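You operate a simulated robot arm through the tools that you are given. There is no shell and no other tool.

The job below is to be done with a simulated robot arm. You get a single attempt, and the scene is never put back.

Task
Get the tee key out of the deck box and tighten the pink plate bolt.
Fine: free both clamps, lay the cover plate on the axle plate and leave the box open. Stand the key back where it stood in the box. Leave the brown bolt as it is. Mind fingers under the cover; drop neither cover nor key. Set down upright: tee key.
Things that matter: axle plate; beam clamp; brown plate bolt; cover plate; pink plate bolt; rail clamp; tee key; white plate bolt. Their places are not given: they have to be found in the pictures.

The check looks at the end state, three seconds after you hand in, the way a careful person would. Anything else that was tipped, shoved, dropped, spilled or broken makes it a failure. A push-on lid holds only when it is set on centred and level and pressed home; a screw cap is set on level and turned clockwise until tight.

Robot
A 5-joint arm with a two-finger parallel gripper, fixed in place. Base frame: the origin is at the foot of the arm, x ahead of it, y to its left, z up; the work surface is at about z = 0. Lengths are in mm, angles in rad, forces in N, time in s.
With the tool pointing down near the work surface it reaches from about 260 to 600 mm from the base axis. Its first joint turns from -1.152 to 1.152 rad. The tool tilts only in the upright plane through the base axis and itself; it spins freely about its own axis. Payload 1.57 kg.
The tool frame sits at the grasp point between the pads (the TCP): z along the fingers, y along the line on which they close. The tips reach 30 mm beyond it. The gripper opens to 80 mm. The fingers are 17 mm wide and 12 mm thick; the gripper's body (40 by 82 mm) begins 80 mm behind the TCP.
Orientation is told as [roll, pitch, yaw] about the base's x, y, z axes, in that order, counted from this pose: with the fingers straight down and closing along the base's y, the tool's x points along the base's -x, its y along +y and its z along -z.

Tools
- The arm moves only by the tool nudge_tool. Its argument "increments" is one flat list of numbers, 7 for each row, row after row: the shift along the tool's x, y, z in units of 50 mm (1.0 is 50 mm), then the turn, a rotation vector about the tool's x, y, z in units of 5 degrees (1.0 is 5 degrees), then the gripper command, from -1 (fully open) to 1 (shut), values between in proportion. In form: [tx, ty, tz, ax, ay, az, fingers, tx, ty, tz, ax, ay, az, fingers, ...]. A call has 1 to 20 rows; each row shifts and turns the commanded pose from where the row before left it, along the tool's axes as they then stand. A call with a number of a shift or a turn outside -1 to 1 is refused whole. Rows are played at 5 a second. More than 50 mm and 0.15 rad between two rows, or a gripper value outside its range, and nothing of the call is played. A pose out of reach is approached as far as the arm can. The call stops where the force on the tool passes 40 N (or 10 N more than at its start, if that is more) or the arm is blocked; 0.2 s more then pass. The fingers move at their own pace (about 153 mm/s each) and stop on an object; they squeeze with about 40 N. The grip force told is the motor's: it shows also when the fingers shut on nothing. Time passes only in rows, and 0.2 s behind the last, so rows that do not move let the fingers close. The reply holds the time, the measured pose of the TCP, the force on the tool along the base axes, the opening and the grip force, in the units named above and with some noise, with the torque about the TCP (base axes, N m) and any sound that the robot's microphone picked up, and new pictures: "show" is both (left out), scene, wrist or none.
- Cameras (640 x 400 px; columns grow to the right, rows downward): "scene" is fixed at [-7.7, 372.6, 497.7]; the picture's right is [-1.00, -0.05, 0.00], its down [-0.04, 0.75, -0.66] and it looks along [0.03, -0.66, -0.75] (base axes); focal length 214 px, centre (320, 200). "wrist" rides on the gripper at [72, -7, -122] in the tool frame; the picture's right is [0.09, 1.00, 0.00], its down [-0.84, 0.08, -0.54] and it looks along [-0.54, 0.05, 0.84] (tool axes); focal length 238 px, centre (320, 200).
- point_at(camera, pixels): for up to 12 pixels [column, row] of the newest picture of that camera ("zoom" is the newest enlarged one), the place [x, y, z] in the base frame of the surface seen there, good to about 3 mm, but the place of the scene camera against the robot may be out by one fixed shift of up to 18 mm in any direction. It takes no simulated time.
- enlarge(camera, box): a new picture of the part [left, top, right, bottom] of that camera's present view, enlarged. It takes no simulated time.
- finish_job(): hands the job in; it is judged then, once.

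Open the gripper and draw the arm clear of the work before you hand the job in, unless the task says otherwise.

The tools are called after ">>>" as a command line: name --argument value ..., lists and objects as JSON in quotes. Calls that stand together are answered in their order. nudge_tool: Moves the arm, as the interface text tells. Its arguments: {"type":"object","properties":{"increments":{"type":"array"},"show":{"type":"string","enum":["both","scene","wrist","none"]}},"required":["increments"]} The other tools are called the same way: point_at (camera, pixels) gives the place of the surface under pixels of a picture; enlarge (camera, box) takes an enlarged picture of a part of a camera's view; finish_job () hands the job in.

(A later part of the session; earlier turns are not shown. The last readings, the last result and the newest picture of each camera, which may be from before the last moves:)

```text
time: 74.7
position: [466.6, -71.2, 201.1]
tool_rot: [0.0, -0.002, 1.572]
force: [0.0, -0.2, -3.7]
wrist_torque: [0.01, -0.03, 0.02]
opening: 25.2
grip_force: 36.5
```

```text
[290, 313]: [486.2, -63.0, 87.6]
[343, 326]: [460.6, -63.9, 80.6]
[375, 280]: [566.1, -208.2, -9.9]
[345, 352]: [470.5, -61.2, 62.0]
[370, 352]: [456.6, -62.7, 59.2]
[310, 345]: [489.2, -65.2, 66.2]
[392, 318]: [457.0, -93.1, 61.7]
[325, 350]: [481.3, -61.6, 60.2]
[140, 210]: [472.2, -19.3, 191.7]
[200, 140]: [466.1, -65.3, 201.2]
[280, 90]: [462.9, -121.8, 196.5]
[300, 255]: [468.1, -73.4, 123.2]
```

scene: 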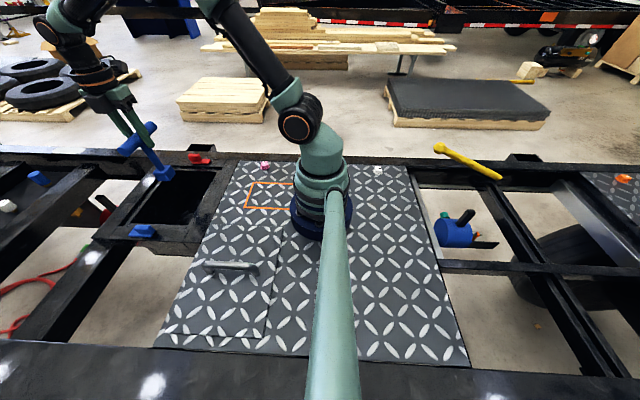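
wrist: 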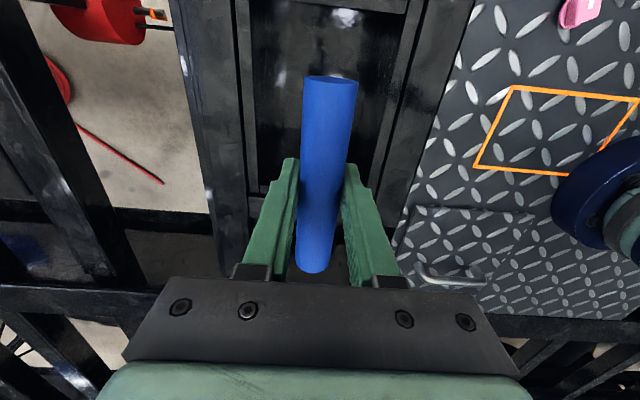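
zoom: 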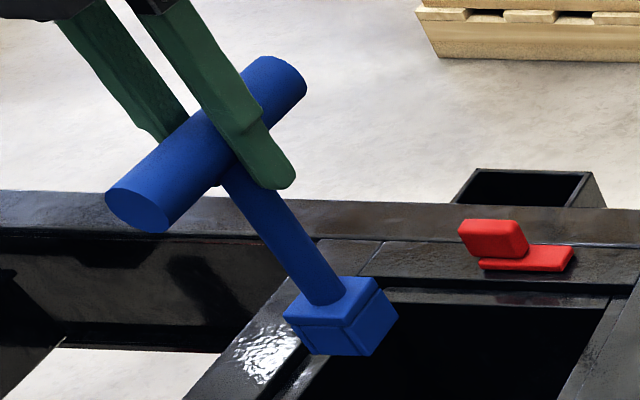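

Key length from grip to socket bottom ≈135 mm. I carry it at z≈200 to above the pink bolt (shaft aimed at (209.3,-199.9)) and turn it 24° to line the socket up with the bolt's square.

>>> nudge_tool --increments '[0.129, 0.257, 0, 0, 0, 0, 1, 0.232, 0.463, 0, 0, 0, 0, 1, 0.31, 0.617, 0, 0, 0, 0, 1, 0.335, 0.668, 0, 0, 0, 0, 1, 0.335, 0.668, 0, 0, 0, 0, 1, 0.335, 0.668, 0, 0, 0, 0, 1, 0.31, 0.617, 0, 0, 0, 0, 1, 0.258, 0.514, 0, 0, 0, 0, 1, 0.206, 0.411, 0, 0, 0, 0, 1, 0.129, 0.257, 0, 0, 0, 0, 1, 0, 0, 0, 0, 0, -0.96, 1, 0, 0, 0, 0, 0, -0.96, 1, 0, 0, 0, 0, 0, -0.96, 1, 0, 0, 0, 0, 0, -0.96, 1, 0, 0, 0, 0, 0, -0.96, 1, 0, 0, 0, 0, 0, 0, 1]' --show "both"

>>> enlarge --camera "scene" --box '[215, 70, 315, 190]'

```text
time: 78.1
position: [210.5, -201.1, 199.5]
tool_rot: [0.001, -0.004, 1.993]
force: [0.1, -0.1, -3.3]
wrist_torque: [-0.02, -0.01, 0.01]
opening: 24.9
grip_force: 36.3
```

scene: 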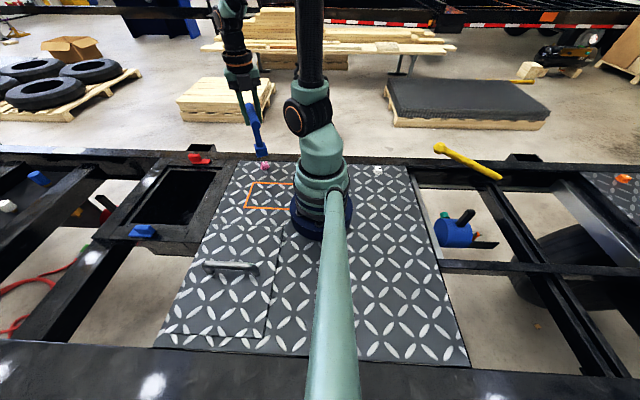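
wrist: 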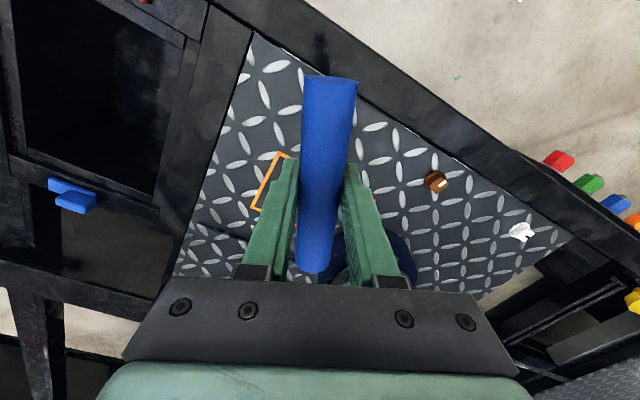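

```text
3.33 times, centred on (265, 130) of scene
```

zoom: 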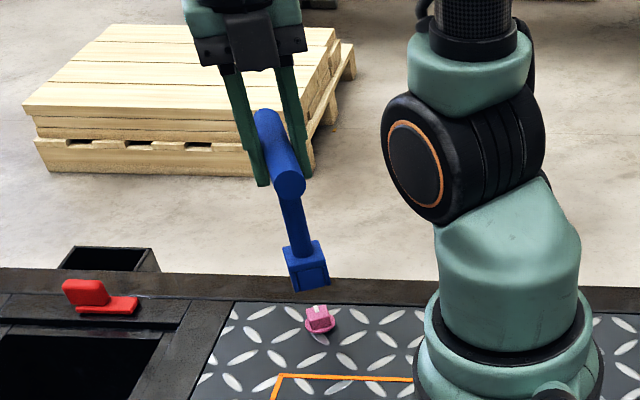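

I compare key and bolt directly in the scene camera (its fixed shift cancels), zooming on both.

>>> enlarge --camera "scene" --box '[245, 140, 285, 175]'

>>> nudge_tool --increments '[0, 0, 0, 0, 0, 0, 1]' --show "none"

>>> nudge_tool --increments '[0, 0, 0, 0, 0, 0, 1]' --show "none"

```text
11.43 times, centred on (265, 158) of scene
```

zoom: 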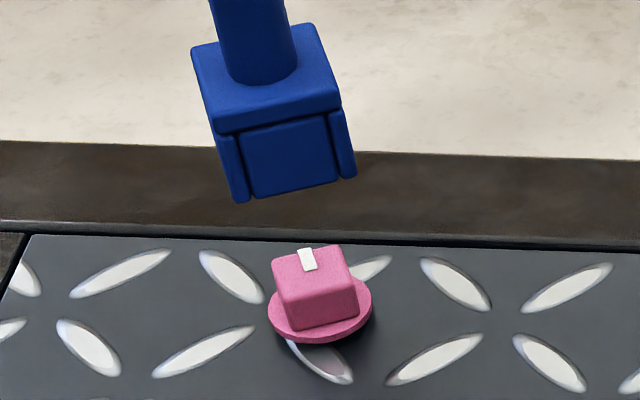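

```text
time: 78.5
position: [209.9, -202.5, 199.0]
tool_rot: [0.001, -0.004, 1.992]
force: [1.0, 0.0, -3.7]
wrist_torque: [0.0, 0.0, 0.01]
opening: 25.3
grip_force: 37.0
```

```text
time: 78.9
position: [211.1, -200.8, 199.3]
tool_rot: [0.003, -0.004, 1.99]
force: [-0.8, 0.2, -2.2]
wrist_torque: [0.02, 0.0, 0.03]
opening: 25.2
grip_force: 37.0
```

Socket and bolt edges look parallel. I sample the socket's top face and bolt's top face in the scene camera for the relative offset.

>>> point_at --camera "zoom" --pixels '[[197, 52], [308, 29], [335, 95], [216, 126], [210, 90], [323, 65], [276, 111], [276, 262], [338, 248], [352, 280], [288, 298], [314, 272]]'

>>> point_at --camera "zoom" --pixels '[[198, 53], [307, 30], [333, 95], [217, 125], [277, 263], [337, 249], [351, 280], [289, 297], [313, 272], [300, 285], [326, 262], [290, 268]]'

```text
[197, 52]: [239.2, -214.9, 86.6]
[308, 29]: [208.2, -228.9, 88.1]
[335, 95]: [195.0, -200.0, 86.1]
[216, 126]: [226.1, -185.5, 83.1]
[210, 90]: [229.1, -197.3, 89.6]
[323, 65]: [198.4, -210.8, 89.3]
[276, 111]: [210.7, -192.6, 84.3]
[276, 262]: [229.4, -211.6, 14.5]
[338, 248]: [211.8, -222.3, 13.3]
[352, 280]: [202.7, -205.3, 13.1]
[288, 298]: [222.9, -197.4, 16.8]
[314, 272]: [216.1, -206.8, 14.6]
```

```text
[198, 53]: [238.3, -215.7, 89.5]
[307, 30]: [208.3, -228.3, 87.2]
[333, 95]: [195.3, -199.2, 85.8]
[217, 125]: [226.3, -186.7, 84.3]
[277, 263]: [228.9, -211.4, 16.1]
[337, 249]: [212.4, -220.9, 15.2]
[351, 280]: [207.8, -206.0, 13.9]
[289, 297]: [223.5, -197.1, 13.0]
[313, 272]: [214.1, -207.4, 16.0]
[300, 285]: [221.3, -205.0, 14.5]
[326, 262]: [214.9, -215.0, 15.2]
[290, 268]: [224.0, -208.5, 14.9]
```

Relative offset bolt−socket is about (0,-1.3) mm by the scene camera. I lower the key 26 mm to bring the socket just above the bolt head and measure again.

>>> nudge_tool --increments '[0, 0, 0.2, 0, 0, 0, 1, 0, 0, 0.2, 0, 0, 0, 1, 0, 0, 0.12, 0, 0, 0, 1, 0, 0, 0, 0, 0, 0, 1]' --show "none"

>>> enlarge --camera "scene" --box '[245, 145, 285, 175]'

```text
time: 79.9
position: [210.2, -200.5, 172.8]
tool_rot: [0.001, -0.002, 1.99]
force: [0.1, -0.2, -3.4]
wrist_torque: [0.01, 0.0, 0.0]
opening: 25.3
grip_force: 37.0
```

```text
13.33 times, centred on (265, 160) of scene
```

zoom: 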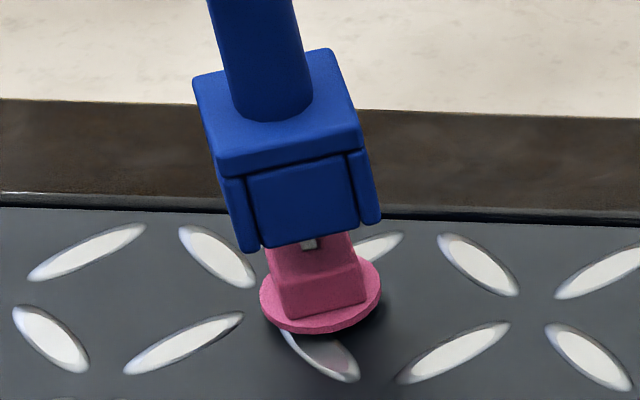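

The socket hovers just above the head. I sample the socket's top corners, and the bolt's front face/flange to check alignment again.

>>> point_at --camera "zoom" --pixels '[[198, 82], [328, 53], [356, 132], [220, 168], [204, 100], [340, 80], [225, 165], [350, 135], [196, 78], [332, 60], [360, 128], [216, 160]]'

>>> point_at --camera "zoom" --pixels '[[278, 284], [360, 264], [319, 274], [263, 298], [377, 287], [320, 328], [300, 322], [345, 318], [290, 308], [364, 295], [322, 300], [270, 305]]'

```text
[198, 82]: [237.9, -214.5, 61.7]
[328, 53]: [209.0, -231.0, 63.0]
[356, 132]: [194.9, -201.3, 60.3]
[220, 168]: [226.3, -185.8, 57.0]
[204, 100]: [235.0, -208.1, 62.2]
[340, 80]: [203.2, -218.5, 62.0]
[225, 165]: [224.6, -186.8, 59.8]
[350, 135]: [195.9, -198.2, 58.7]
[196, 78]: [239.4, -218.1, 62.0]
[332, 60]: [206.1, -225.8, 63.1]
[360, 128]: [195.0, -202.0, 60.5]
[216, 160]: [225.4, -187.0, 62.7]
```

```text
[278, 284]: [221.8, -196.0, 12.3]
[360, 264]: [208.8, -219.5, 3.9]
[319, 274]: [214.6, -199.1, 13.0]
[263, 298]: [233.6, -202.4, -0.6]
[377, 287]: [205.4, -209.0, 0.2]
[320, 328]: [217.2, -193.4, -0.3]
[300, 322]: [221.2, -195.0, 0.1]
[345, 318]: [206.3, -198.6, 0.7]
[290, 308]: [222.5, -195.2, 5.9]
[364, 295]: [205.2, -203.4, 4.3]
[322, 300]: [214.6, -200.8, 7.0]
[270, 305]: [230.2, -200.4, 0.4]
```

Socket centre and bolt centre agree within ~1 mm. I lower in small steps, watching for contact.

>>> nudge_tool --increments '[0, 0, 0.05, 0, 0, 0, 1, 0, 0, 0.05, 0, 0, 0, 1, 0, 0, 0.05, 0, 0, 0, 1, 0, 0, 0.05, 0, 0, 0, 1, 0, 0, 0.05, 0, 0, 0, 1, 0, 0, 0, 0, 0, 0, 1]' --show "none"

>>> nudge_tool --increments '[0, 0, 0.04, 0, 0, 0, 1, 0, 0, 0.04, 0, 0, 0, 1, 0, 0, 0, 0, 0, 0, 1]' --show "none"

>>> enlarge --camera "scene" --box '[245, 145, 285, 175]'

```text
time: 81.3
position: [209.6, -199.6, 161.0]
tool_rot: [0.003, -0.004, 1.99]
force: [0.1, -0.1, -3.3]
wrist_torque: [-0.04, 0.01, -0.03]
opening: 25.6
grip_force: 36.8
```

```text
time: 82.1
position: [210.2, -200.5, 156.8]
tool_rot: [0.004, -0.004, 1.991]
force: [-1.1, 0.0, -2.3]
wrist_torque: [0.0, 0.01, 0.03]
opening: 25.1
grip_force: 36.3
```

```text
13.33 times, centred on (265, 160) of scene
```

zoom: 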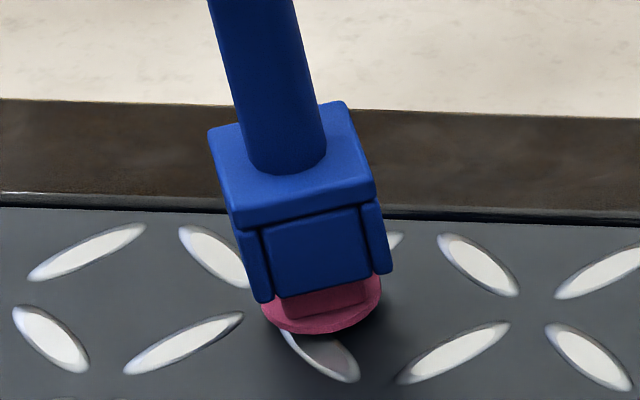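

No contact yet and the socket looks centred over the head. I continue down.

>>> nudge_tool --increments '[0, 0, 0.04, 0, 0, 0, 1, 0, 0, 0.04, 0, 0, 0, 1, 0, 0, 0, 0, 0, 0, 1]' --show "none"

>>> nudge_tool --increments '[0, 0, 0.04, 0, 0, 0, 1, 0, 0, 0.04, 0, 0, 0, 1, 0, 0, 0, 0, 0, 0, 1]' --show "none"

>>> enlarge --camera "scene" --box '[245, 145, 285, 175]'

```text
time: 82.9
position: [209.6, -200.4, 154.0]
tool_rot: [0.002, -0.003, 1.992]
force: [-0.1, 0.8, -3.1]
wrist_torque: [0.01, -0.01, 0.01]
opening: 25.3
grip_force: 36.9
```

```text
time: 83.7
position: [210.4, -200.0, 148.3]
tool_rot: [0.0, -0.004, 1.992]
force: [-0.7, 0.0, -2.9]
wrist_torque: [-0.05, -0.04, 0.0]
opening: 24.8
grip_force: 36.3
```

```text
13.33 times, centred on (265, 160) of scene
```

zoom: 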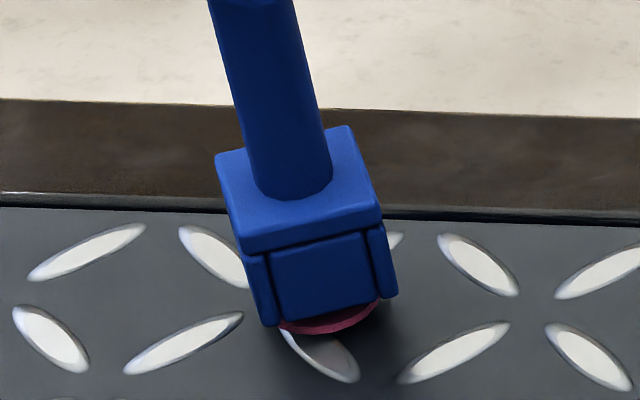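

The socket slid over the head with no contact force. I continue to seat it on the flange.

>>> nudge_tool --increments '[0, 0, 0.04, 0, 0, 0, 1, 0, 0, 0, 0, 0, 0, 1]' --show "none"

>>> nudge_tool --increments '[0, 0, 0.04, 0, 0, 0, 1, 0, 0, 0, 0, 0, 0, 1]' --show "none"

>>> nudge_tool --increments '[0, 0, 0.03, 0, 0, 0, 1, 0, 0, 0, 0, 0, 0, 1]' --show "scene"

>>> enlarge --camera "scene" --box '[245, 145, 285, 175]'

```text
time: 84.3
position: [209.9, -200.3, 147.4]
tool_rot: [0.003, -0.005, 1.992]
force: [0.0, 0.9, -3.1]
wrist_torque: [0.01, 0.0, -0.04]
opening: 25.3
grip_force: 36.6
```

```text
time: 84.9
position: [210.0, -200.5, 144.9]
tool_rot: [0.002, -0.003, 1.992]
force: [-0.2, -0.5, -3.4]
wrist_torque: [-0.01, 0.01, -0.02]
opening: 25.0
grip_force: 36.6
```

```text
time: 85.5
position: [210.6, -200.7, 144.4]
tool_rot: [0.002, -0.004, 1.989]
force: [-0.3, 0.2, -3.3]
wrist_torque: [-0.01, 0.03, -0.05]
opening: 25.4
grip_force: 36.8
```

scene: 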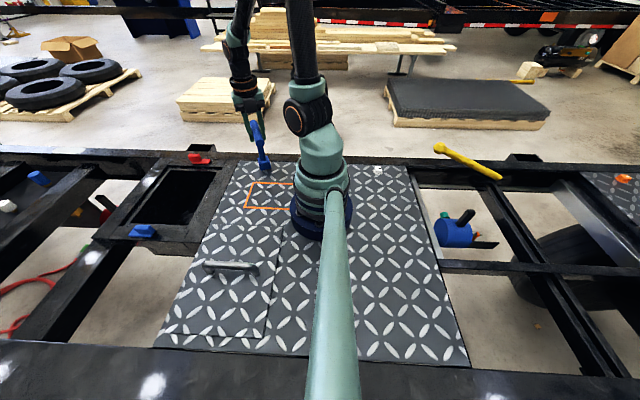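

```text
13.33 times, centred on (265, 160) of scene
```

zoom: 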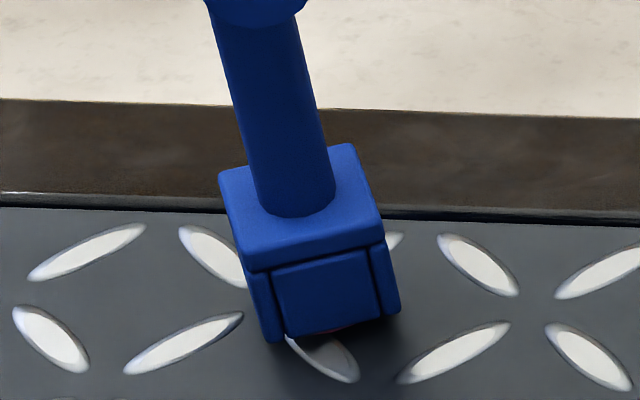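

Almost seated; flange barely visible. Another couple of small steps down to find the seat.

>>> nudge_tool --increments '[0, 0, 0.03, 0, 0, 0, 1, 0, 0, 0, 0, 0, 0, 1]' --show "none"

>>> nudge_tool --increments '[0, 0, 0.03, 0, 0, 0, 1, 0, 0, 0, 0, 0, 0, 1]' --show "none"

```text
time: 86.1
position: [210.3, -200.6, 141.5]
tool_rot: [0.001, -0.004, 1.991]
force: [0.1, -0.3, -3.0]
wrist_torque: [0.02, -0.01, -0.03]
opening: 25.3
grip_force: 37.0
```

```text
time: 86.7
position: [209.9, -200.5, 140.6]
tool_rot: [0.002, -0.005, 1.992]
force: [0.3, -0.1, -2.3]
wrist_torque: [-0.01, -0.02, 0.0]
opening: 25.1
grip_force: 37.0
```

Still free at z=140.6. I go on 1 mm at a time.

>>> nudge_tool --increments '[0, 0, 0.025, 0, 0, 0, 1, 0, 0, 0, 0, 0, 0, 1]' --show "none"

>>> nudge_tool --increments '[0, 0, 0.025, 0, 0, 0, 1, 0, 0, 0, 0, 0, 0, 1]' --show "none"

>>> enlarge --camera "scene" --box '[245, 145, 285, 175]'

```text
time: 87.3
position: [211.0, -202.1, 139.7]
tool_rot: [0.001, -0.003, 1.99]
force: [0.2, 0.0, -3.5]
wrist_torque: [-0.03, 0.02, -0.01]
opening: 25.1
grip_force: 36.5
```

```text
time: 87.9
position: [210.4, -200.3, 139.6]
tool_rot: [0.001, -0.002, 1.992]
force: [-1.7, 4.3, 22.2]
wrist_torque: [0.55, 0.23, 0.02]
opening: 25.5
grip_force: 36.8
```

```text
13.33 times, centred on (265, 160) of scene
```

zoom: 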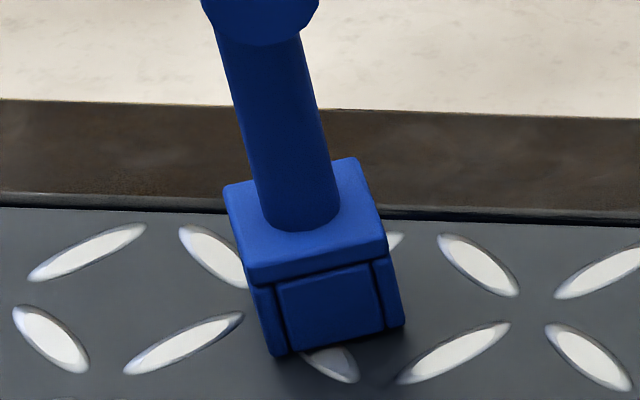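

Seated: 22 N at z≈139. I ease up slightly and start turning clockwise 10°, watching the torque.

>>> nudge_tool --increments '[0, 0, -0.016, 0, 0, 0, 1, 0, 0, 0, 0, 0, 1, 1, 0, 0, 0, 0, 0, 1, 1, 0, 0, 0, 0, 0, 0, 1]' --show "none"

```text
time: 88.9
position: [209.9, -200.6, 138.6]
tool_rot: [0.001, -0.005, 1.815]
force: [1.4, -2.0, 4.0]
wrist_torque: [-0.28, -0.12, -0.02]
opening: 25.1
grip_force: 36.2
```

Turned 10° with negligible torque. I continue clockwise in steps of 20°.

>>> nudge_tool --increments '[0, 0, 0, 0, 0, 1, 1, 0, 0, 0, 0, 0, 1, 1, 0, 0, 0, 0, 0, 1, 1, 0, 0, 0, 0, 0, 1, 1, 0, 0, 0, 0, 0, 0, 1]' --show "none"

>>> enlarge --camera "scene" --box '[235, 110, 295, 180]'

```text
time: 90.1
position: [210.2, -200.2, 139.0]
tool_rot: [0.003, -0.002, 1.466]
force: [0.4, -1.1, -2.0]
wrist_torque: [-0.02, -0.13, -0.01]
opening: 25.3
grip_force: 36.4
```

```text
5.71 times, centred on (265, 145) of scene
```

zoom: 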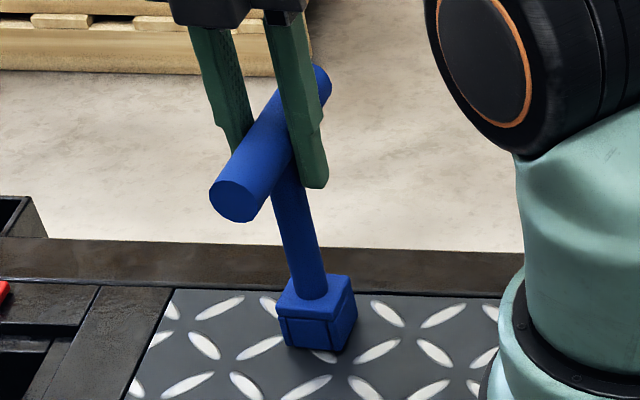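

30° turned, bolt still loose. I continue, reading torque each time.

>>> nudge_tool --increments '[0, 0, 0, 0, 0, 1, 1, 0, 0, 0, 0, 0, 1, 1, 0, 0, 0, 0, 0, 1, 1, 0, 0, 0, 0, 0, 1, 1, 0, 0, 0, 0, 0, 0, 1]' --show "none"

>>> nudge_tool --increments '[0, 0, 0, 0, 0, 1, 1, 0, 0, 0, 0, 0, 1, 1, 0, 0, 0, 0, 0, 1, 1, 0, 0, 0, 0, 0, 1, 1, 0, 0, 0, 0, 0, 0, 1]' --show "none"

```text
time: 91.3
position: [209.7, -199.9, 139.4]
tool_rot: [0.003, -0.002, 1.118]
force: [-1.3, -1.5, -3.6]
wrist_torque: [-0.27, 0.17, 0.02]
opening: 25.3
grip_force: 36.8
```

```text
time: 92.5
position: [210.1, -201.1, 139.0]
tool_rot: [0.005, -0.001, 0.767]
force: [-0.5, -0.6, -2.3]
wrist_torque: [-0.14, 0.2, 0.01]
opening: 25.1
grip_force: 36.8
```

70° so far, still free. I continue clockwise.

>>> nudge_tool --increments '[0, 0, 0, 0, 0, 1, 1, 0, 0, 0, 0, 0, 1, 1, 0, 0, 0, 0, 0, 1, 1, 0, 0, 0, 0, 0, 1, 1, 0, 0, 0, 0, 0, 0, 1]' --show "none"

>>> nudge_tool --increments '[0, 0, 0, 0, 0, 1, 1, 0, 0, 0, 0, 0, 1, 1, 0, 0, 0, 0, 0, 1, 1, 0, 0, 0, 0, 0, 1, 1, 0, 0, 0, 0, 0, 0, 1]' --show "scene"

>>> enlarge --camera "scene" --box '[235, 110, 295, 180]'

```text
time: 93.7
position: [209.9, -200.8, 139.4]
tool_rot: [0.002, 0.002, 0.421]
force: [-4.1, -1.8, 0.1]
wrist_torque: [-0.19, 0.52, 0.0]
opening: 25.1
grip_force: 36.9
```

```text
time: 94.9
position: [210.7, -200.2, 138.3]
tool_rot: [0.001, 0.001, 0.07]
force: [-3.9, 1.7, 6.1]
wrist_torque: [0.09, 0.5, 0.03]
opening: 25.3
grip_force: 36.9
```

scene: 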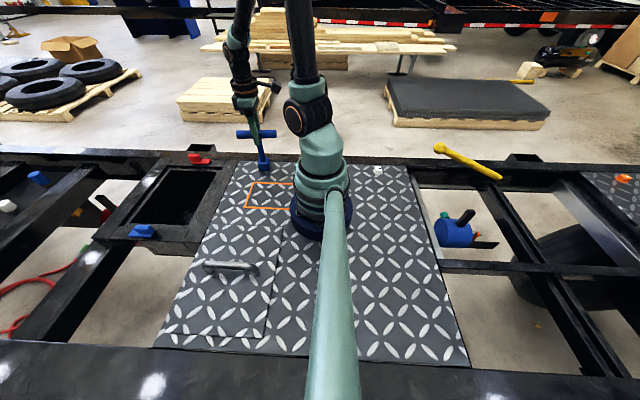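

```text
5.71 times, centred on (265, 145) of scene
```

zoom: 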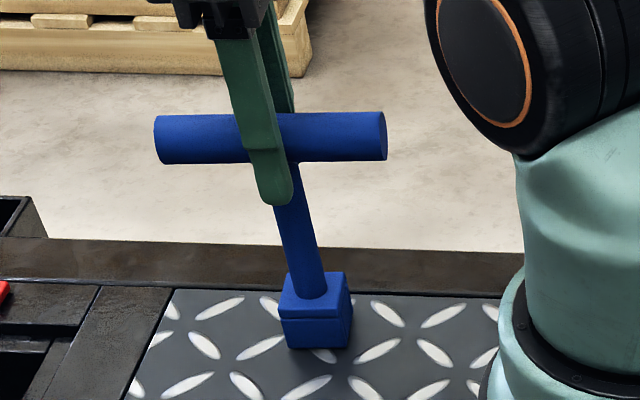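

110° turned with torque still ~0. I continue clockwise.

>>> nudge_tool --increments '[0, 0, 0, 0, 0, 1, 1, 0, 0, 0, 0, 0, 1, 1, 0, 0, 0, 0, 0, 1, 1, 0, 0, 0, 0, 0, 1, 1, 0, 0, 0, 0, 0, 0, 1]' --show "none"

>>> nudge_tool --increments '[0, 0, 0, 0, 0, 1, 1, 0, 0, 0, 0, 0, 1, 1, 0, 0, 0, 0, 0, 1, 1, 0, 0, 0, 0, 0, 1, 1, 0, 0, 0, 0, 0, 0, 1]' --show "none"

```text
time: 96.1
position: [210.6, -199.9, 138.4]
tool_rot: [0.002, 0.002, -0.28]
force: [3.6, 4.6, -5.0]
wrist_torque: [-0.01, -0.46, 0.95]
opening: 26.2
grip_force: 37.2
```

```text
time: 97.3
position: [210.0, -200.1, 138.6]
tool_rot: [0.001, 0.0, -0.623]
force: [-0.9, 3.6, 4.9]
wrist_torque: [0.07, 0.06, 1.84]
opening: 34.3
grip_force: 40.5
```

Torque rose to 0.95 N·m around yaw -0.28 and to 1.84 N·m at -0.62 with the fingers camming open on the bar — the bolt has come tight. I look at the bar versus the fingers.

>>> enlarge --camera "scene" --box '[235, 110, 295, 180]'

>>> enlarge --camera "wrist" --box '[200, 40, 440, 300]'

```text
5.71 times, centred on (265, 145) of scene
```

zoom: 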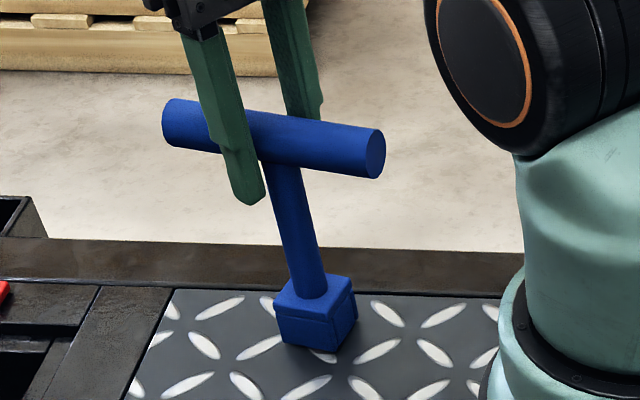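

```text
1.54 times, centred on (320, 170) of wrist
```

zoom: 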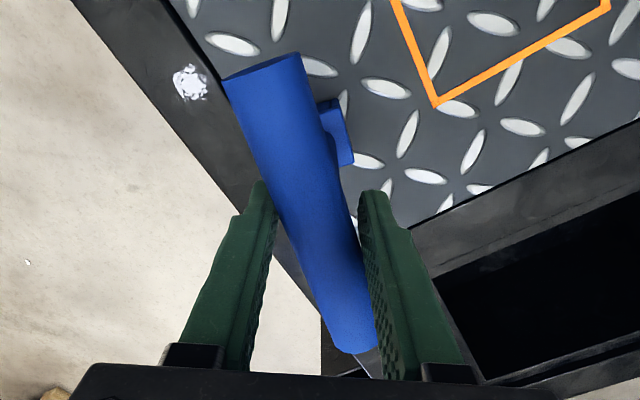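

The bolt stopped at key yaw ≈ -0.23 (127° turned) and did not move between 0.95 and 1.84 N·m: it is tight. The key stands on the bolt, so I open to ~50 mm, turn the tool back 22.7° to line up with the bar, without touching it.

>>> nudge_tool --increments '[0, 0, 0, 0, 0, 0, 0.0, 0, 0, 0, 0, 0, 0, -0.3, 0, 0, 0, 0, 0, 0, -0.3, 0, 0, 0, 0, 0, -0.908, -0.3, 0, 0, 0, 0, 0, -0.908, -0.3, 0, 0, 0, 0, 0, -0.908, -0.3, 0, 0, 0, 0, 0, -0.908, -0.3, 0, 0, 0, 0, 0, -0.908, -0.3, 0, 0, 0, 0, 0, 0, -0.3]' --show "both"

>>> enlarge --camera "scene" --box '[235, 110, 295, 180]'

```text
time: 99.3
position: [210.4, -201.1, 139.2]
tool_rot: [0.002, 0.004, -0.229]
force: [-0.3, 0.2, 0.2]
wrist_torque: [-0.02, 0.01, 0.02]
opening: 51.8
grip_force: 0.0
```

scene: 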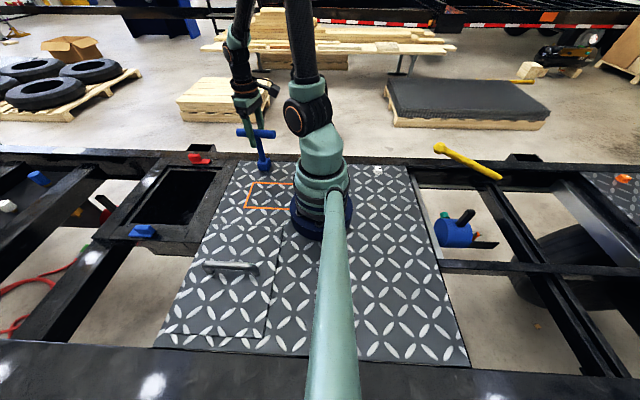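
wrist: 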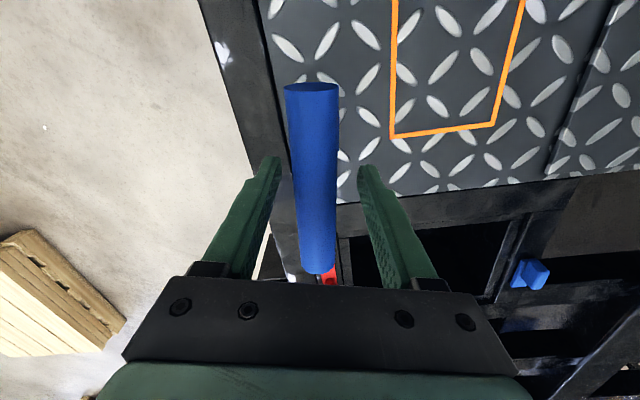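

```text
5.71 times, centred on (265, 145) of scene
```

zoom: 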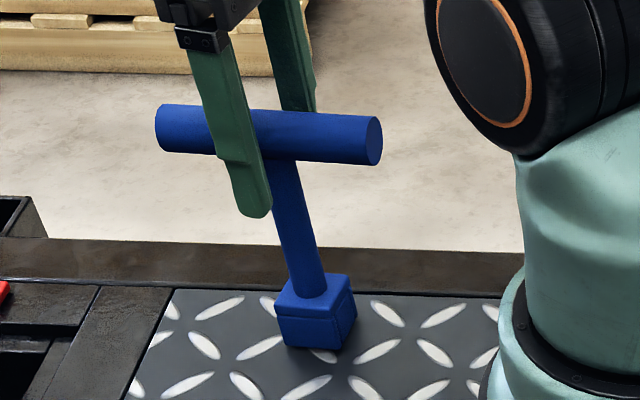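

After release the bar sits ~6° counter-clockwise of the fingers and ~3 mm to the left in the wrist picture (ends at (311,88) and (318,272)). I align the tool to it, close again, and then re-check tightness with a small clockwise turn.

>>> nudge_tool --increments '[0, -0.05, 0, 0, 0, -0.63, -0.3, 0, 0, 0, 0, 0, -0.63, -0.3, 0, 0, 0, 0, 0, 0, -0.3]' --show "wrist"

>>> enlarge --camera "wrist" --box '[200, 40, 440, 300]'

```text
time: 100.1
position: [210.2, -202.6, 138.3]
tool_rot: [0.002, 0.003, -0.118]
force: [0.7, 0.2, 0.3]
wrist_torque: [0.01, -0.02, -0.01]
opening: 52.0
grip_force: 0.0
```

wrist: 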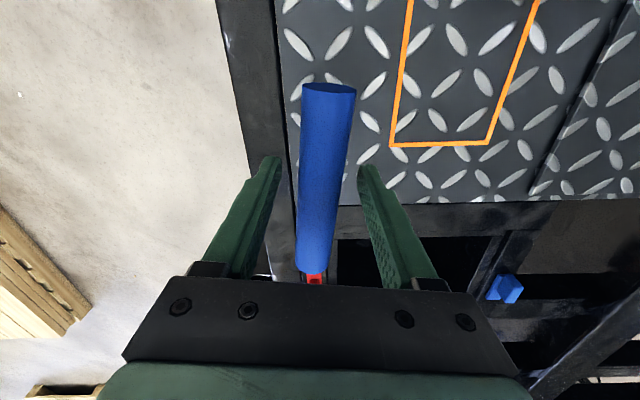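

```text
1.54 times, centred on (320, 170) of wrist
```

zoom: 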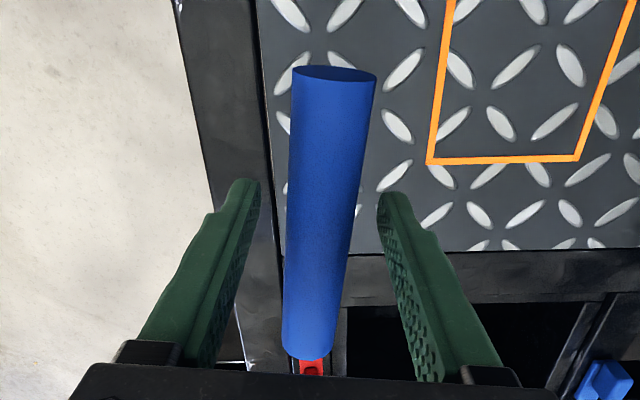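

Well aligned now (bar from (329,88) to (315,270)). I close the gripper on the bar.

>>> nudge_tool --increments '[0, 0, 0, 0, 0, -0.2, 0.2, 0, 0, 0, 0, 0, 0, 1, 0, 0, 0, 0, 0, 0, 1, 0, 0, 0, 0, 0, 0, 1]' --show "none"

>>> nudge_tool --increments '[0, 0, 0, 0, 0, 0.8, 1, 0, 0, 0, 0, 0, 0, 1]' --show "none"

>>> nudge_tool --increments '[0, 0, 0, 0, 0, 0.8, 1, 0, 0, 0, 0, 0, 0, 1]' --show "none"

```text
time: 101.1
position: [209.5, -203.2, 137.9]
tool_rot: [0.002, 0.002, -0.103]
force: [0.8, -0.7, -0.2]
wrist_torque: [0.01, -0.06, -0.03]
opening: 25.3
grip_force: 36.5
```

```text
time: 101.7
position: [208.8, -202.5, 139.2]
tool_rot: [0.003, 0.002, -0.173]
force: [-1.2, -0.3, 3.4]
wrist_torque: [-0.12, -0.23, 0.52]
opening: 25.3
grip_force: 36.8
```

```text
time: 102.3
position: [210.4, -202.7, 139.2]
tool_rot: [0.001, 0.003, -0.243]
force: [1.0, 4.3, 3.4]
wrist_torque: [0.0, -0.49, 0.91]
opening: 25.7
grip_force: 37.5
```

Torque rises immediately (0.52 then 0.91 N·m within 8°), so the bolt is firmly at its stop. I relax the load back to neutral and lift the key slowly off the head.

>>> nudge_tool --increments '[0, 0, 0, 0, 0, -0.75, 1, 0, 0, 0, 0, 0, -0.75, 1, 0, 0, 0, 0, 0, 0, 1]' --show "none"

>>> nudge_tool --increments '[0, 0, -0.05, 0, 0, 0, 1, 0, 0, -0.05, 0, 0, 0, 1, 0, 0, 0, 0, 0, 0, 1]' --show "none"

```text
time: 103.1
position: [209.7, -203.4, 138.4]
tool_rot: [0.002, 0.004, -0.111]
force: [-0.7, 0.0, 1.1]
wrist_torque: [-0.03, 0.02, -0.02]
opening: 25.4
grip_force: 36.9
```

```text
time: 103.9
position: [210.4, -202.9, 144.0]
tool_rot: [0.001, 0.001, -0.112]
force: [-0.7, -0.1, -2.8]
wrist_torque: [-0.02, 0.01, -0.01]
opening: 25.4
grip_force: 37.1
```

The key is coming off freely. I continue up to z≈200.

>>> nudge_tool --increments '[0, 0, -0.15, 0, 0, 0, 1, 0, 0, -0.25, 0, 0, 0, 1, 0, 0, -0.3, 0, 0, 0, 1, 0, 0, -0.25, 0, 0, 0, 1, 0, 0, -0.15, 0, 0, 0, 1, 0, 0, 0, 0, 0, 0, 1]' --show "both"

>>> enlarge --camera "scene" --box '[235, 110, 295, 180]'

```text
time: 105.3
position: [209.0, -202.8, 197.8]
tool_rot: [0.001, 0.003, -0.112]
force: [0.4, -0.4, -3.5]
wrist_torque: [0.01, -0.02, -0.03]
opening: 25.2
grip_force: 37.0
```

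scene: 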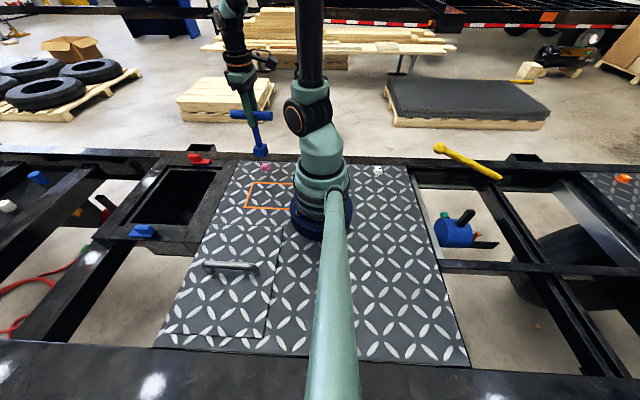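
wrist: 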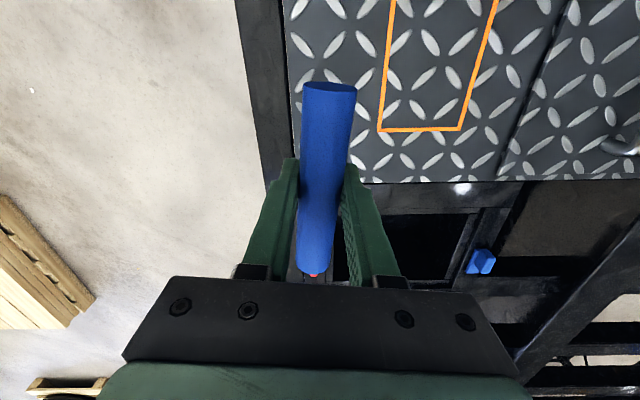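

```text
5.71 times, centred on (265, 145) of scene
```

zoom: 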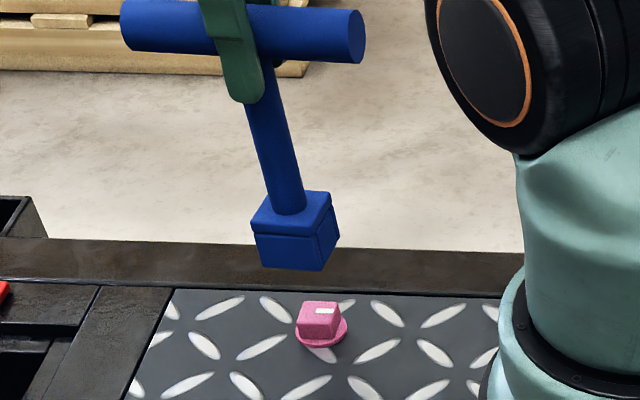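

The bolt visibly turned (tick now pointing in -x). I zoom in on the pink bolt and compare with the socket orientation.

>>> enlarge --camera "scene" --box '[245, 135, 285, 175]'

>>> enlarge --camera "scene" --box '[355, 155, 400, 185]'

```text
10.00 times, centred on (265, 155) of scene
```

zoom: 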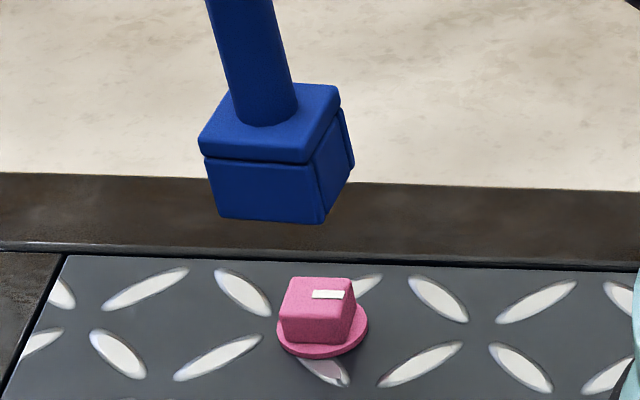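

```text
13.33 times, centred on (378, 170) of scene
```

zoom: 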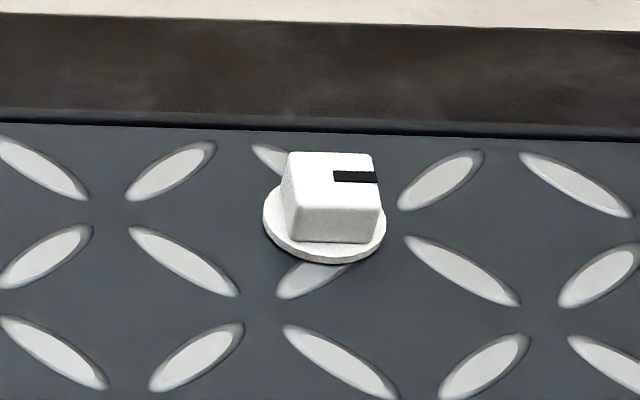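

The white (tight) bolt's tick points to -x, and the pink tick now points the same way — tight. Now I turn the key back to its original yaw (1.572), before returning it to the box.

>>> nudge_tool --increments '[0, 0, 0, 0, 0, -1, 1, 0, 0, 0, 0, 0, -1, 1, 0, 0, 0, 0, 0, -1, 1, 0, 0, 0, 0, 0, -1, 1, 0, 0, 0, 0, 0, -1, 1, 0, 0, 0, 0, 0, -1, 1, 0, 0, 0, 0, 0, -1, 1, 0, 0, 0, 0, 0, -1, 1, 0, 0, 0, 0, 0, -1, 1, 0, 0, 0, 0, 0, -1, 1, 0, 0, 0, 0, 0, -1, 1, 0, 0, 0, 0, 0, -1, 1, 0, 0, 0, 0, 0, -1, 1, 0, 0, 0, 0, 0, -1, 1, 0, 0, 0, 0, 0, -1, 1, 0, 0, 0, 0, 0, -1, 1, 0, 0, 0, 0, 0, -1, 1, 0, 0, 0, 0, 0, -1, 1, 0, 0, 0, 0, 0, -1, 1, 0, 0, 0, 0, 0, -0.28, 1]' --show "none"

>>> nudge_tool --increments '[-0.133, -0.258, 0, 0, 0, 0, 1, -0.239, -0.465, 0, 0, 0, 0, 1, -0.319, -0.62, 0, 0, 0, 0, 1, -0.345, -0.672, 0, 0, 0, 0, 1, -0.345, -0.672, 0, 0, 0, 0, 1, -0.345, -0.672, 0, 0, 0, 0, 1, -0.319, -0.62, 0, 0, 0, 0, 1, -0.266, -0.517, 0, 0, 0, 0, 1, -0.212, -0.413, 0, 0, 0, 0, 1, -0.133, -0.258, 0, 0, 0, 0, 1, 0, 0, 0, 0, 0, 0, 1]' --show "both"

>>> nudge_tool --increments '[0, 0, 0, 0, 0, 0, 1]' --show "none"

>>> nudge_tool --increments '[0, 0, 0, 0, 0, 0, 1]' --show "none"

>>> enlarge --camera "scene" --box '[90, 80, 250, 240]'

```text
time: 109.5
position: [209.2, -202.1, 199.0]
tool_rot: [0.004, -0.003, 1.573]
force: [-0.1, 0.1, -2.7]
wrist_torque: [-0.04, 0.01, 0.03]
opening: 25.3
grip_force: 36.7
```

```text
time: 111.9
position: [468.4, -70.0, 199.6]
tool_rot: [0.0, 0.0, 1.572]
force: [-0.3, 0.9, -3.7]
wrist_torque: [0.02, 0.0, 0.02]
opening: 25.2
grip_force: 36.4
```

scene: 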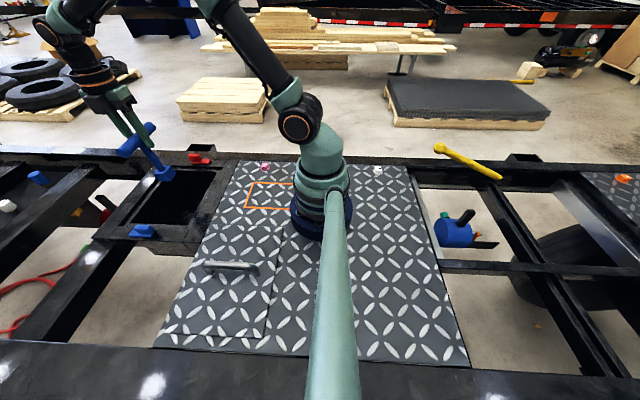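
wrist: 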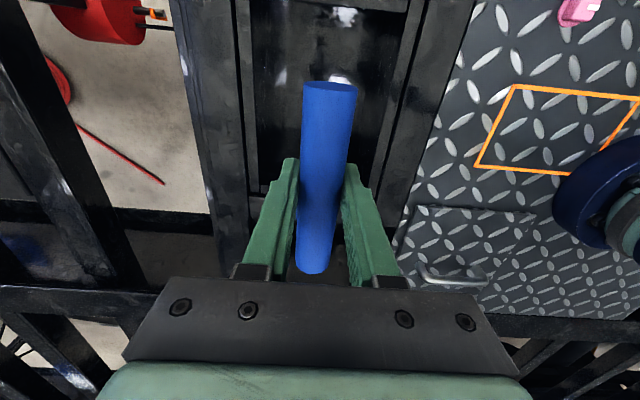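

```text
time: 112.3
position: [468.5, -69.8, 200.6]
tool_rot: [0.0, 0.002, 1.572]
force: [-0.4, -0.1, -3.2]
wrist_torque: [-0.01, 0.0, 0.04]
opening: 25.1
grip_force: 36.3
```

```text
time: 112.7
position: [468.6, -71.3, 201.0]
tool_rot: [0.0, 0.0, 1.572]
force: [-0.6, -0.2, -3.1]
wrist_torque: [0.03, 0.02, 0.03]
opening: 25.2
grip_force: 37.0
```

```text
2.50 times, centred on (170, 160) of scene
```

zoom: 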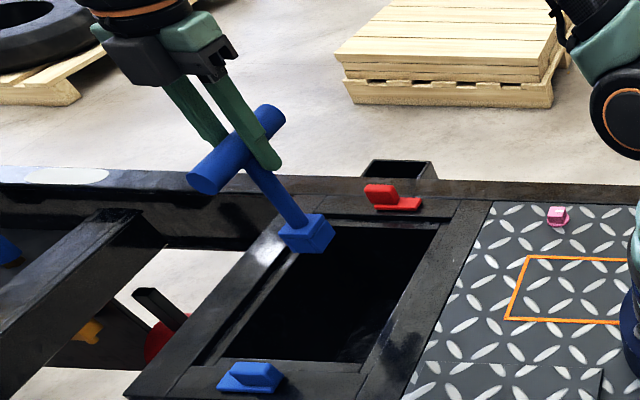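

Before lowering, I compare the socket's position with the first-lift picture by taking the identical zoom.

>>> enlarge --camera "scene" --box '[130, 110, 190, 190]'

```text
5.00 times, centred on (160, 150) of scene
```

zoom: 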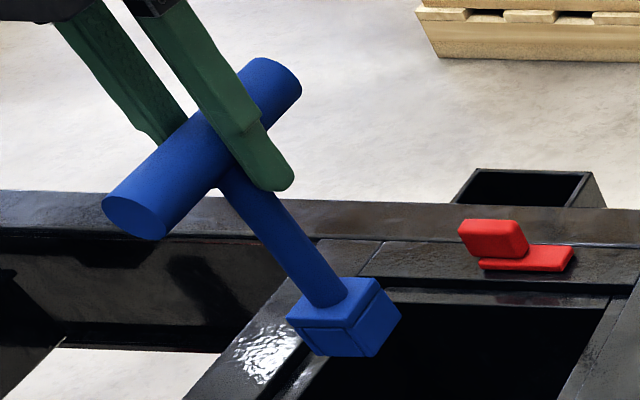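

The socket is within ~2 mm of its first-lift position (key tilted ~2°). Before lowering, I shift 50 mm in +y to see the floor spot where the key stood.

>>> nudge_tool --increments '[-0.5, 0, 0, 0, 0, 0, 1, -0.5, 0, 0, 0, 0, 0, 1, 0, 0, 0, 0, 0, 0, 1]' --show "wrist"

>>> enlarge --camera "wrist" --box '[250, 10, 390, 110]'

>>> point_at --camera "wrist" --pixels '[[321, 50], [321, 60], [321, 70], [310, 60], [335, 60], [290, 60], [360, 60], [321, 35]]'

```text
time: 113.5
position: [467.1, -19.9, 200.2]
tool_rot: [-0.002, -0.001, 1.57]
force: [-0.1, 0.0, -3.3]
wrist_torque: [0.01, 0.0, -0.01]
opening: 24.9
grip_force: 36.7
```

wrist: 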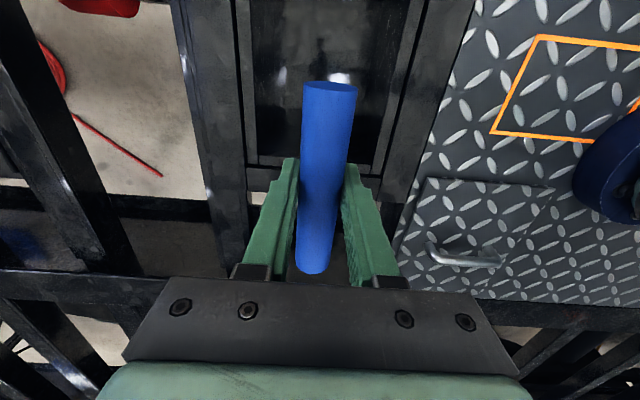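

```text
4.00 times, centred on (320, 60) of wrist
```

zoom: 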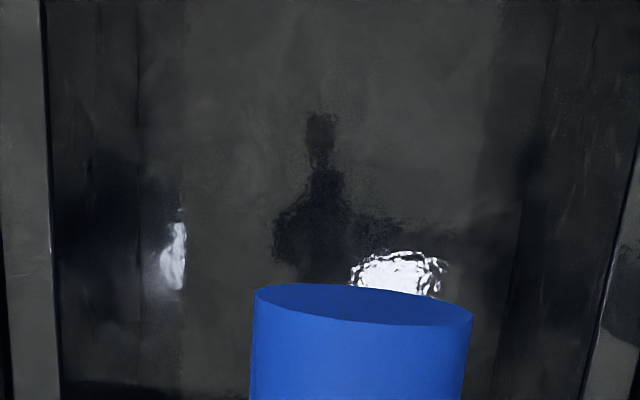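

```text
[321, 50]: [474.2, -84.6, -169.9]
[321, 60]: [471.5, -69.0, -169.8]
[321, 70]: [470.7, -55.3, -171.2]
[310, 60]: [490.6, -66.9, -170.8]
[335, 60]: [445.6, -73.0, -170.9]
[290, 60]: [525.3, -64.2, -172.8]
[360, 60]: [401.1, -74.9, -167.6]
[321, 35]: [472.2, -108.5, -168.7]
```

The floor there is flat (z≈-170), no peg. I move back with a small correction (+2 mm x, -1 mm y for the socket) and lower the key to ~5 mm above standing height.

>>> nudge_tool --increments '[0.51, -0.02, 0, 0, 0, 0, 1, 0.51, -0.02, 0, 0, 0, 0, 1, 0, 0, 0, 0, 0, 0, 1, 0, 0, 0.3, 0, 0, 0, 1, 0, 0, 0.5, 0, 0, 0, 1, 0, 0, 0.6, 0, 0, 0, 1, 0, 0, 0.6, 0, 0, 0, 1, 0, 0, 0.6, 0, 0, 0, 1, 0, 0, 0.6, 0, 0, 0, 1, 0, 0, 0.5, 0, 0, 0, 1, 0, 0, 0.4, 0, 0, 0, 1, 0, 0, 0.3, 0, 0, 0, 1, 0, 0, 0.17, 0, 0, 0, 1, 0, 0, 0, 0, 0, 0, 1]' --show "both"

```text
time: 116.5
position: [469.9, -68.9, -28.1]
tool_rot: [0.001, 0.0, 1.571]
force: [0.2, 0.3, -2.4]
wrist_torque: [0.01, 0.01, 0.01]
opening: 25.1
grip_force: 37.2
```

scene: 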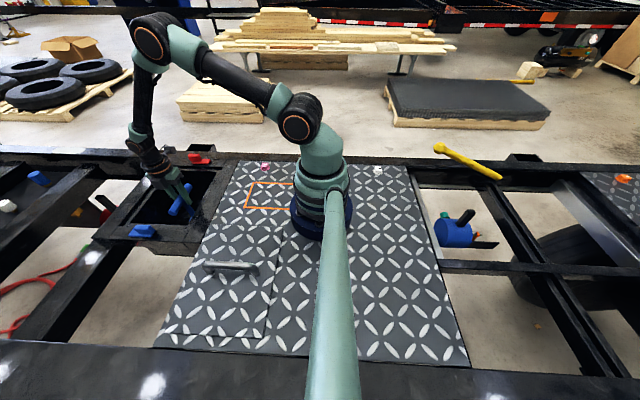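
wrist: 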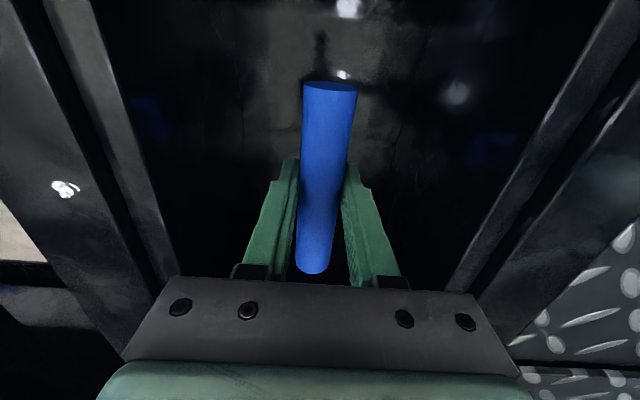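

Still hanging (-2.4 N). I lower in 1–1.5 mm steps until the socket touches the floor.

>>> nudge_tool --increments '[0, 0, 0.03, 0, 0, 0, 1, 0, 0, 0.02, 0, 0, 0, 1, 0, 0, 0, 0, 0, 0, 1]' --show "none"

>>> nudge_tool --increments '[0, 0, 0.02, 0, 0, 0, 1, 0, 0, 0, 0, 0, 0, 1]' --show "none"

```text
time: 117.3
position: [470.6, -68.8, -32.0]
tool_rot: [0.001, 0.0, 1.572]
force: [-0.7, -1.1, -3.1]
wrist_torque: [0.03, -0.03, 0.01]
opening: 25.1
grip_force: 36.8
```

```text
time: 117.9
position: [470.3, -71.7, -32.9]
tool_rot: [0.0, 0.001, 1.571]
force: [-3.8, 0.0, 8.2]
wrist_torque: [0.28, 0.29, 0.03]
opening: 25.2
grip_force: 36.8
```

Contact at z≈-32.9 with a slight edge torque (key tilted ~2°). I press another ~0.7 mm to let it square itself on the floor.

>>> nudge_tool --increments '[0, 0, 0.014, 0, 0, 0, 1, 0, 0, 0, 0, 0, 0, 1]' --show "none"

>>> enlarge --camera "scene" --box '[130, 150, 240, 240]'

```text
time: 118.5
position: [472.2, -70.1, -32.3]
tool_rot: [-0.003, 0.0, 1.571]
force: [-2.7, 0.5, 19.2]
wrist_torque: [0.45, 0.08, 0.05]
opening: 25.1
grip_force: 36.3
```

```text
4.44 times, centred on (185, 195) of scene
```

zoom: 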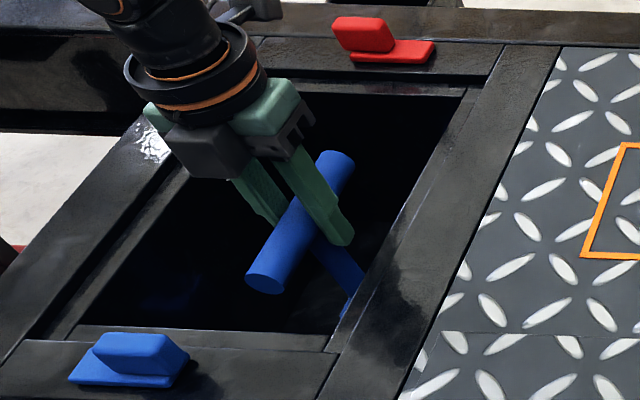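

Firm contact (19 N). I ease up a touch, open just slightly (to ~28 mm) so the key can square itself between the fingers, and shift the tool 3 mm in -x to let it come upright gently.

>>> nudge_tool --increments '[0, 0, -0.01, 0, 0, 0, 1, 0, 0, 0, 0, 0, 0, 0.3, 0, 0, 0, 0, 0, 0, 0.3, 0, 0.02, 0, 0, 0, 0, 0.3, 0, 0.02, 0, 0, 0, 0, 0.3, 0, 0.02, 0, 0, 0, 0, 0.3, 0, 0, 0, 0, 0, 0, 0.3]' --show "wrist"

>>> enlarge --camera "scene" --box '[130, 150, 240, 240]'

```text
time: 120.1
position: [467.2, -69.8, -32.9]
tool_rot: [-0.001, 0.001, 1.572]
force: [0.2, -0.6, 0.0]
wrist_torque: [0.02, -0.03, 0.0]
opening: 28.1
grip_force: 0.1
```

wrist: 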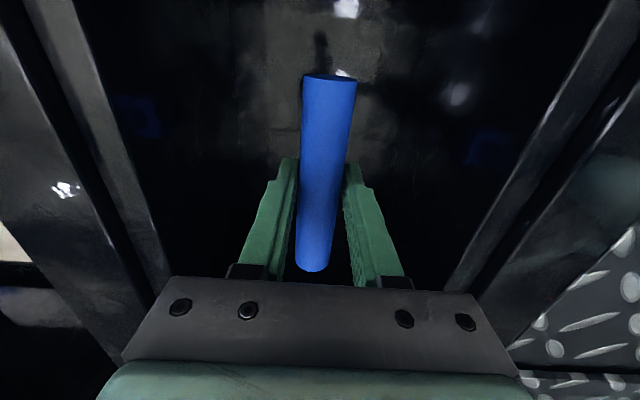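

```text
4.44 times, centred on (185, 195) of scene
```

zoom: 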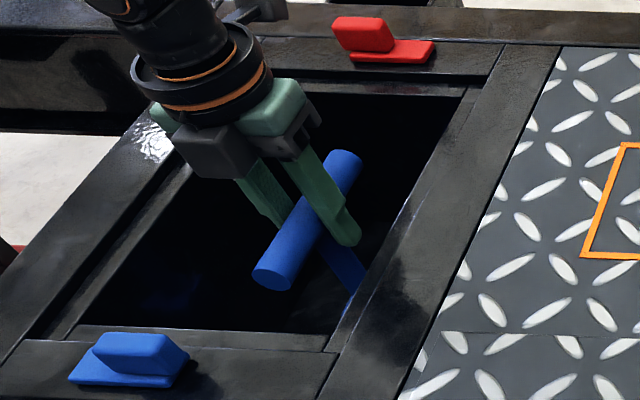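

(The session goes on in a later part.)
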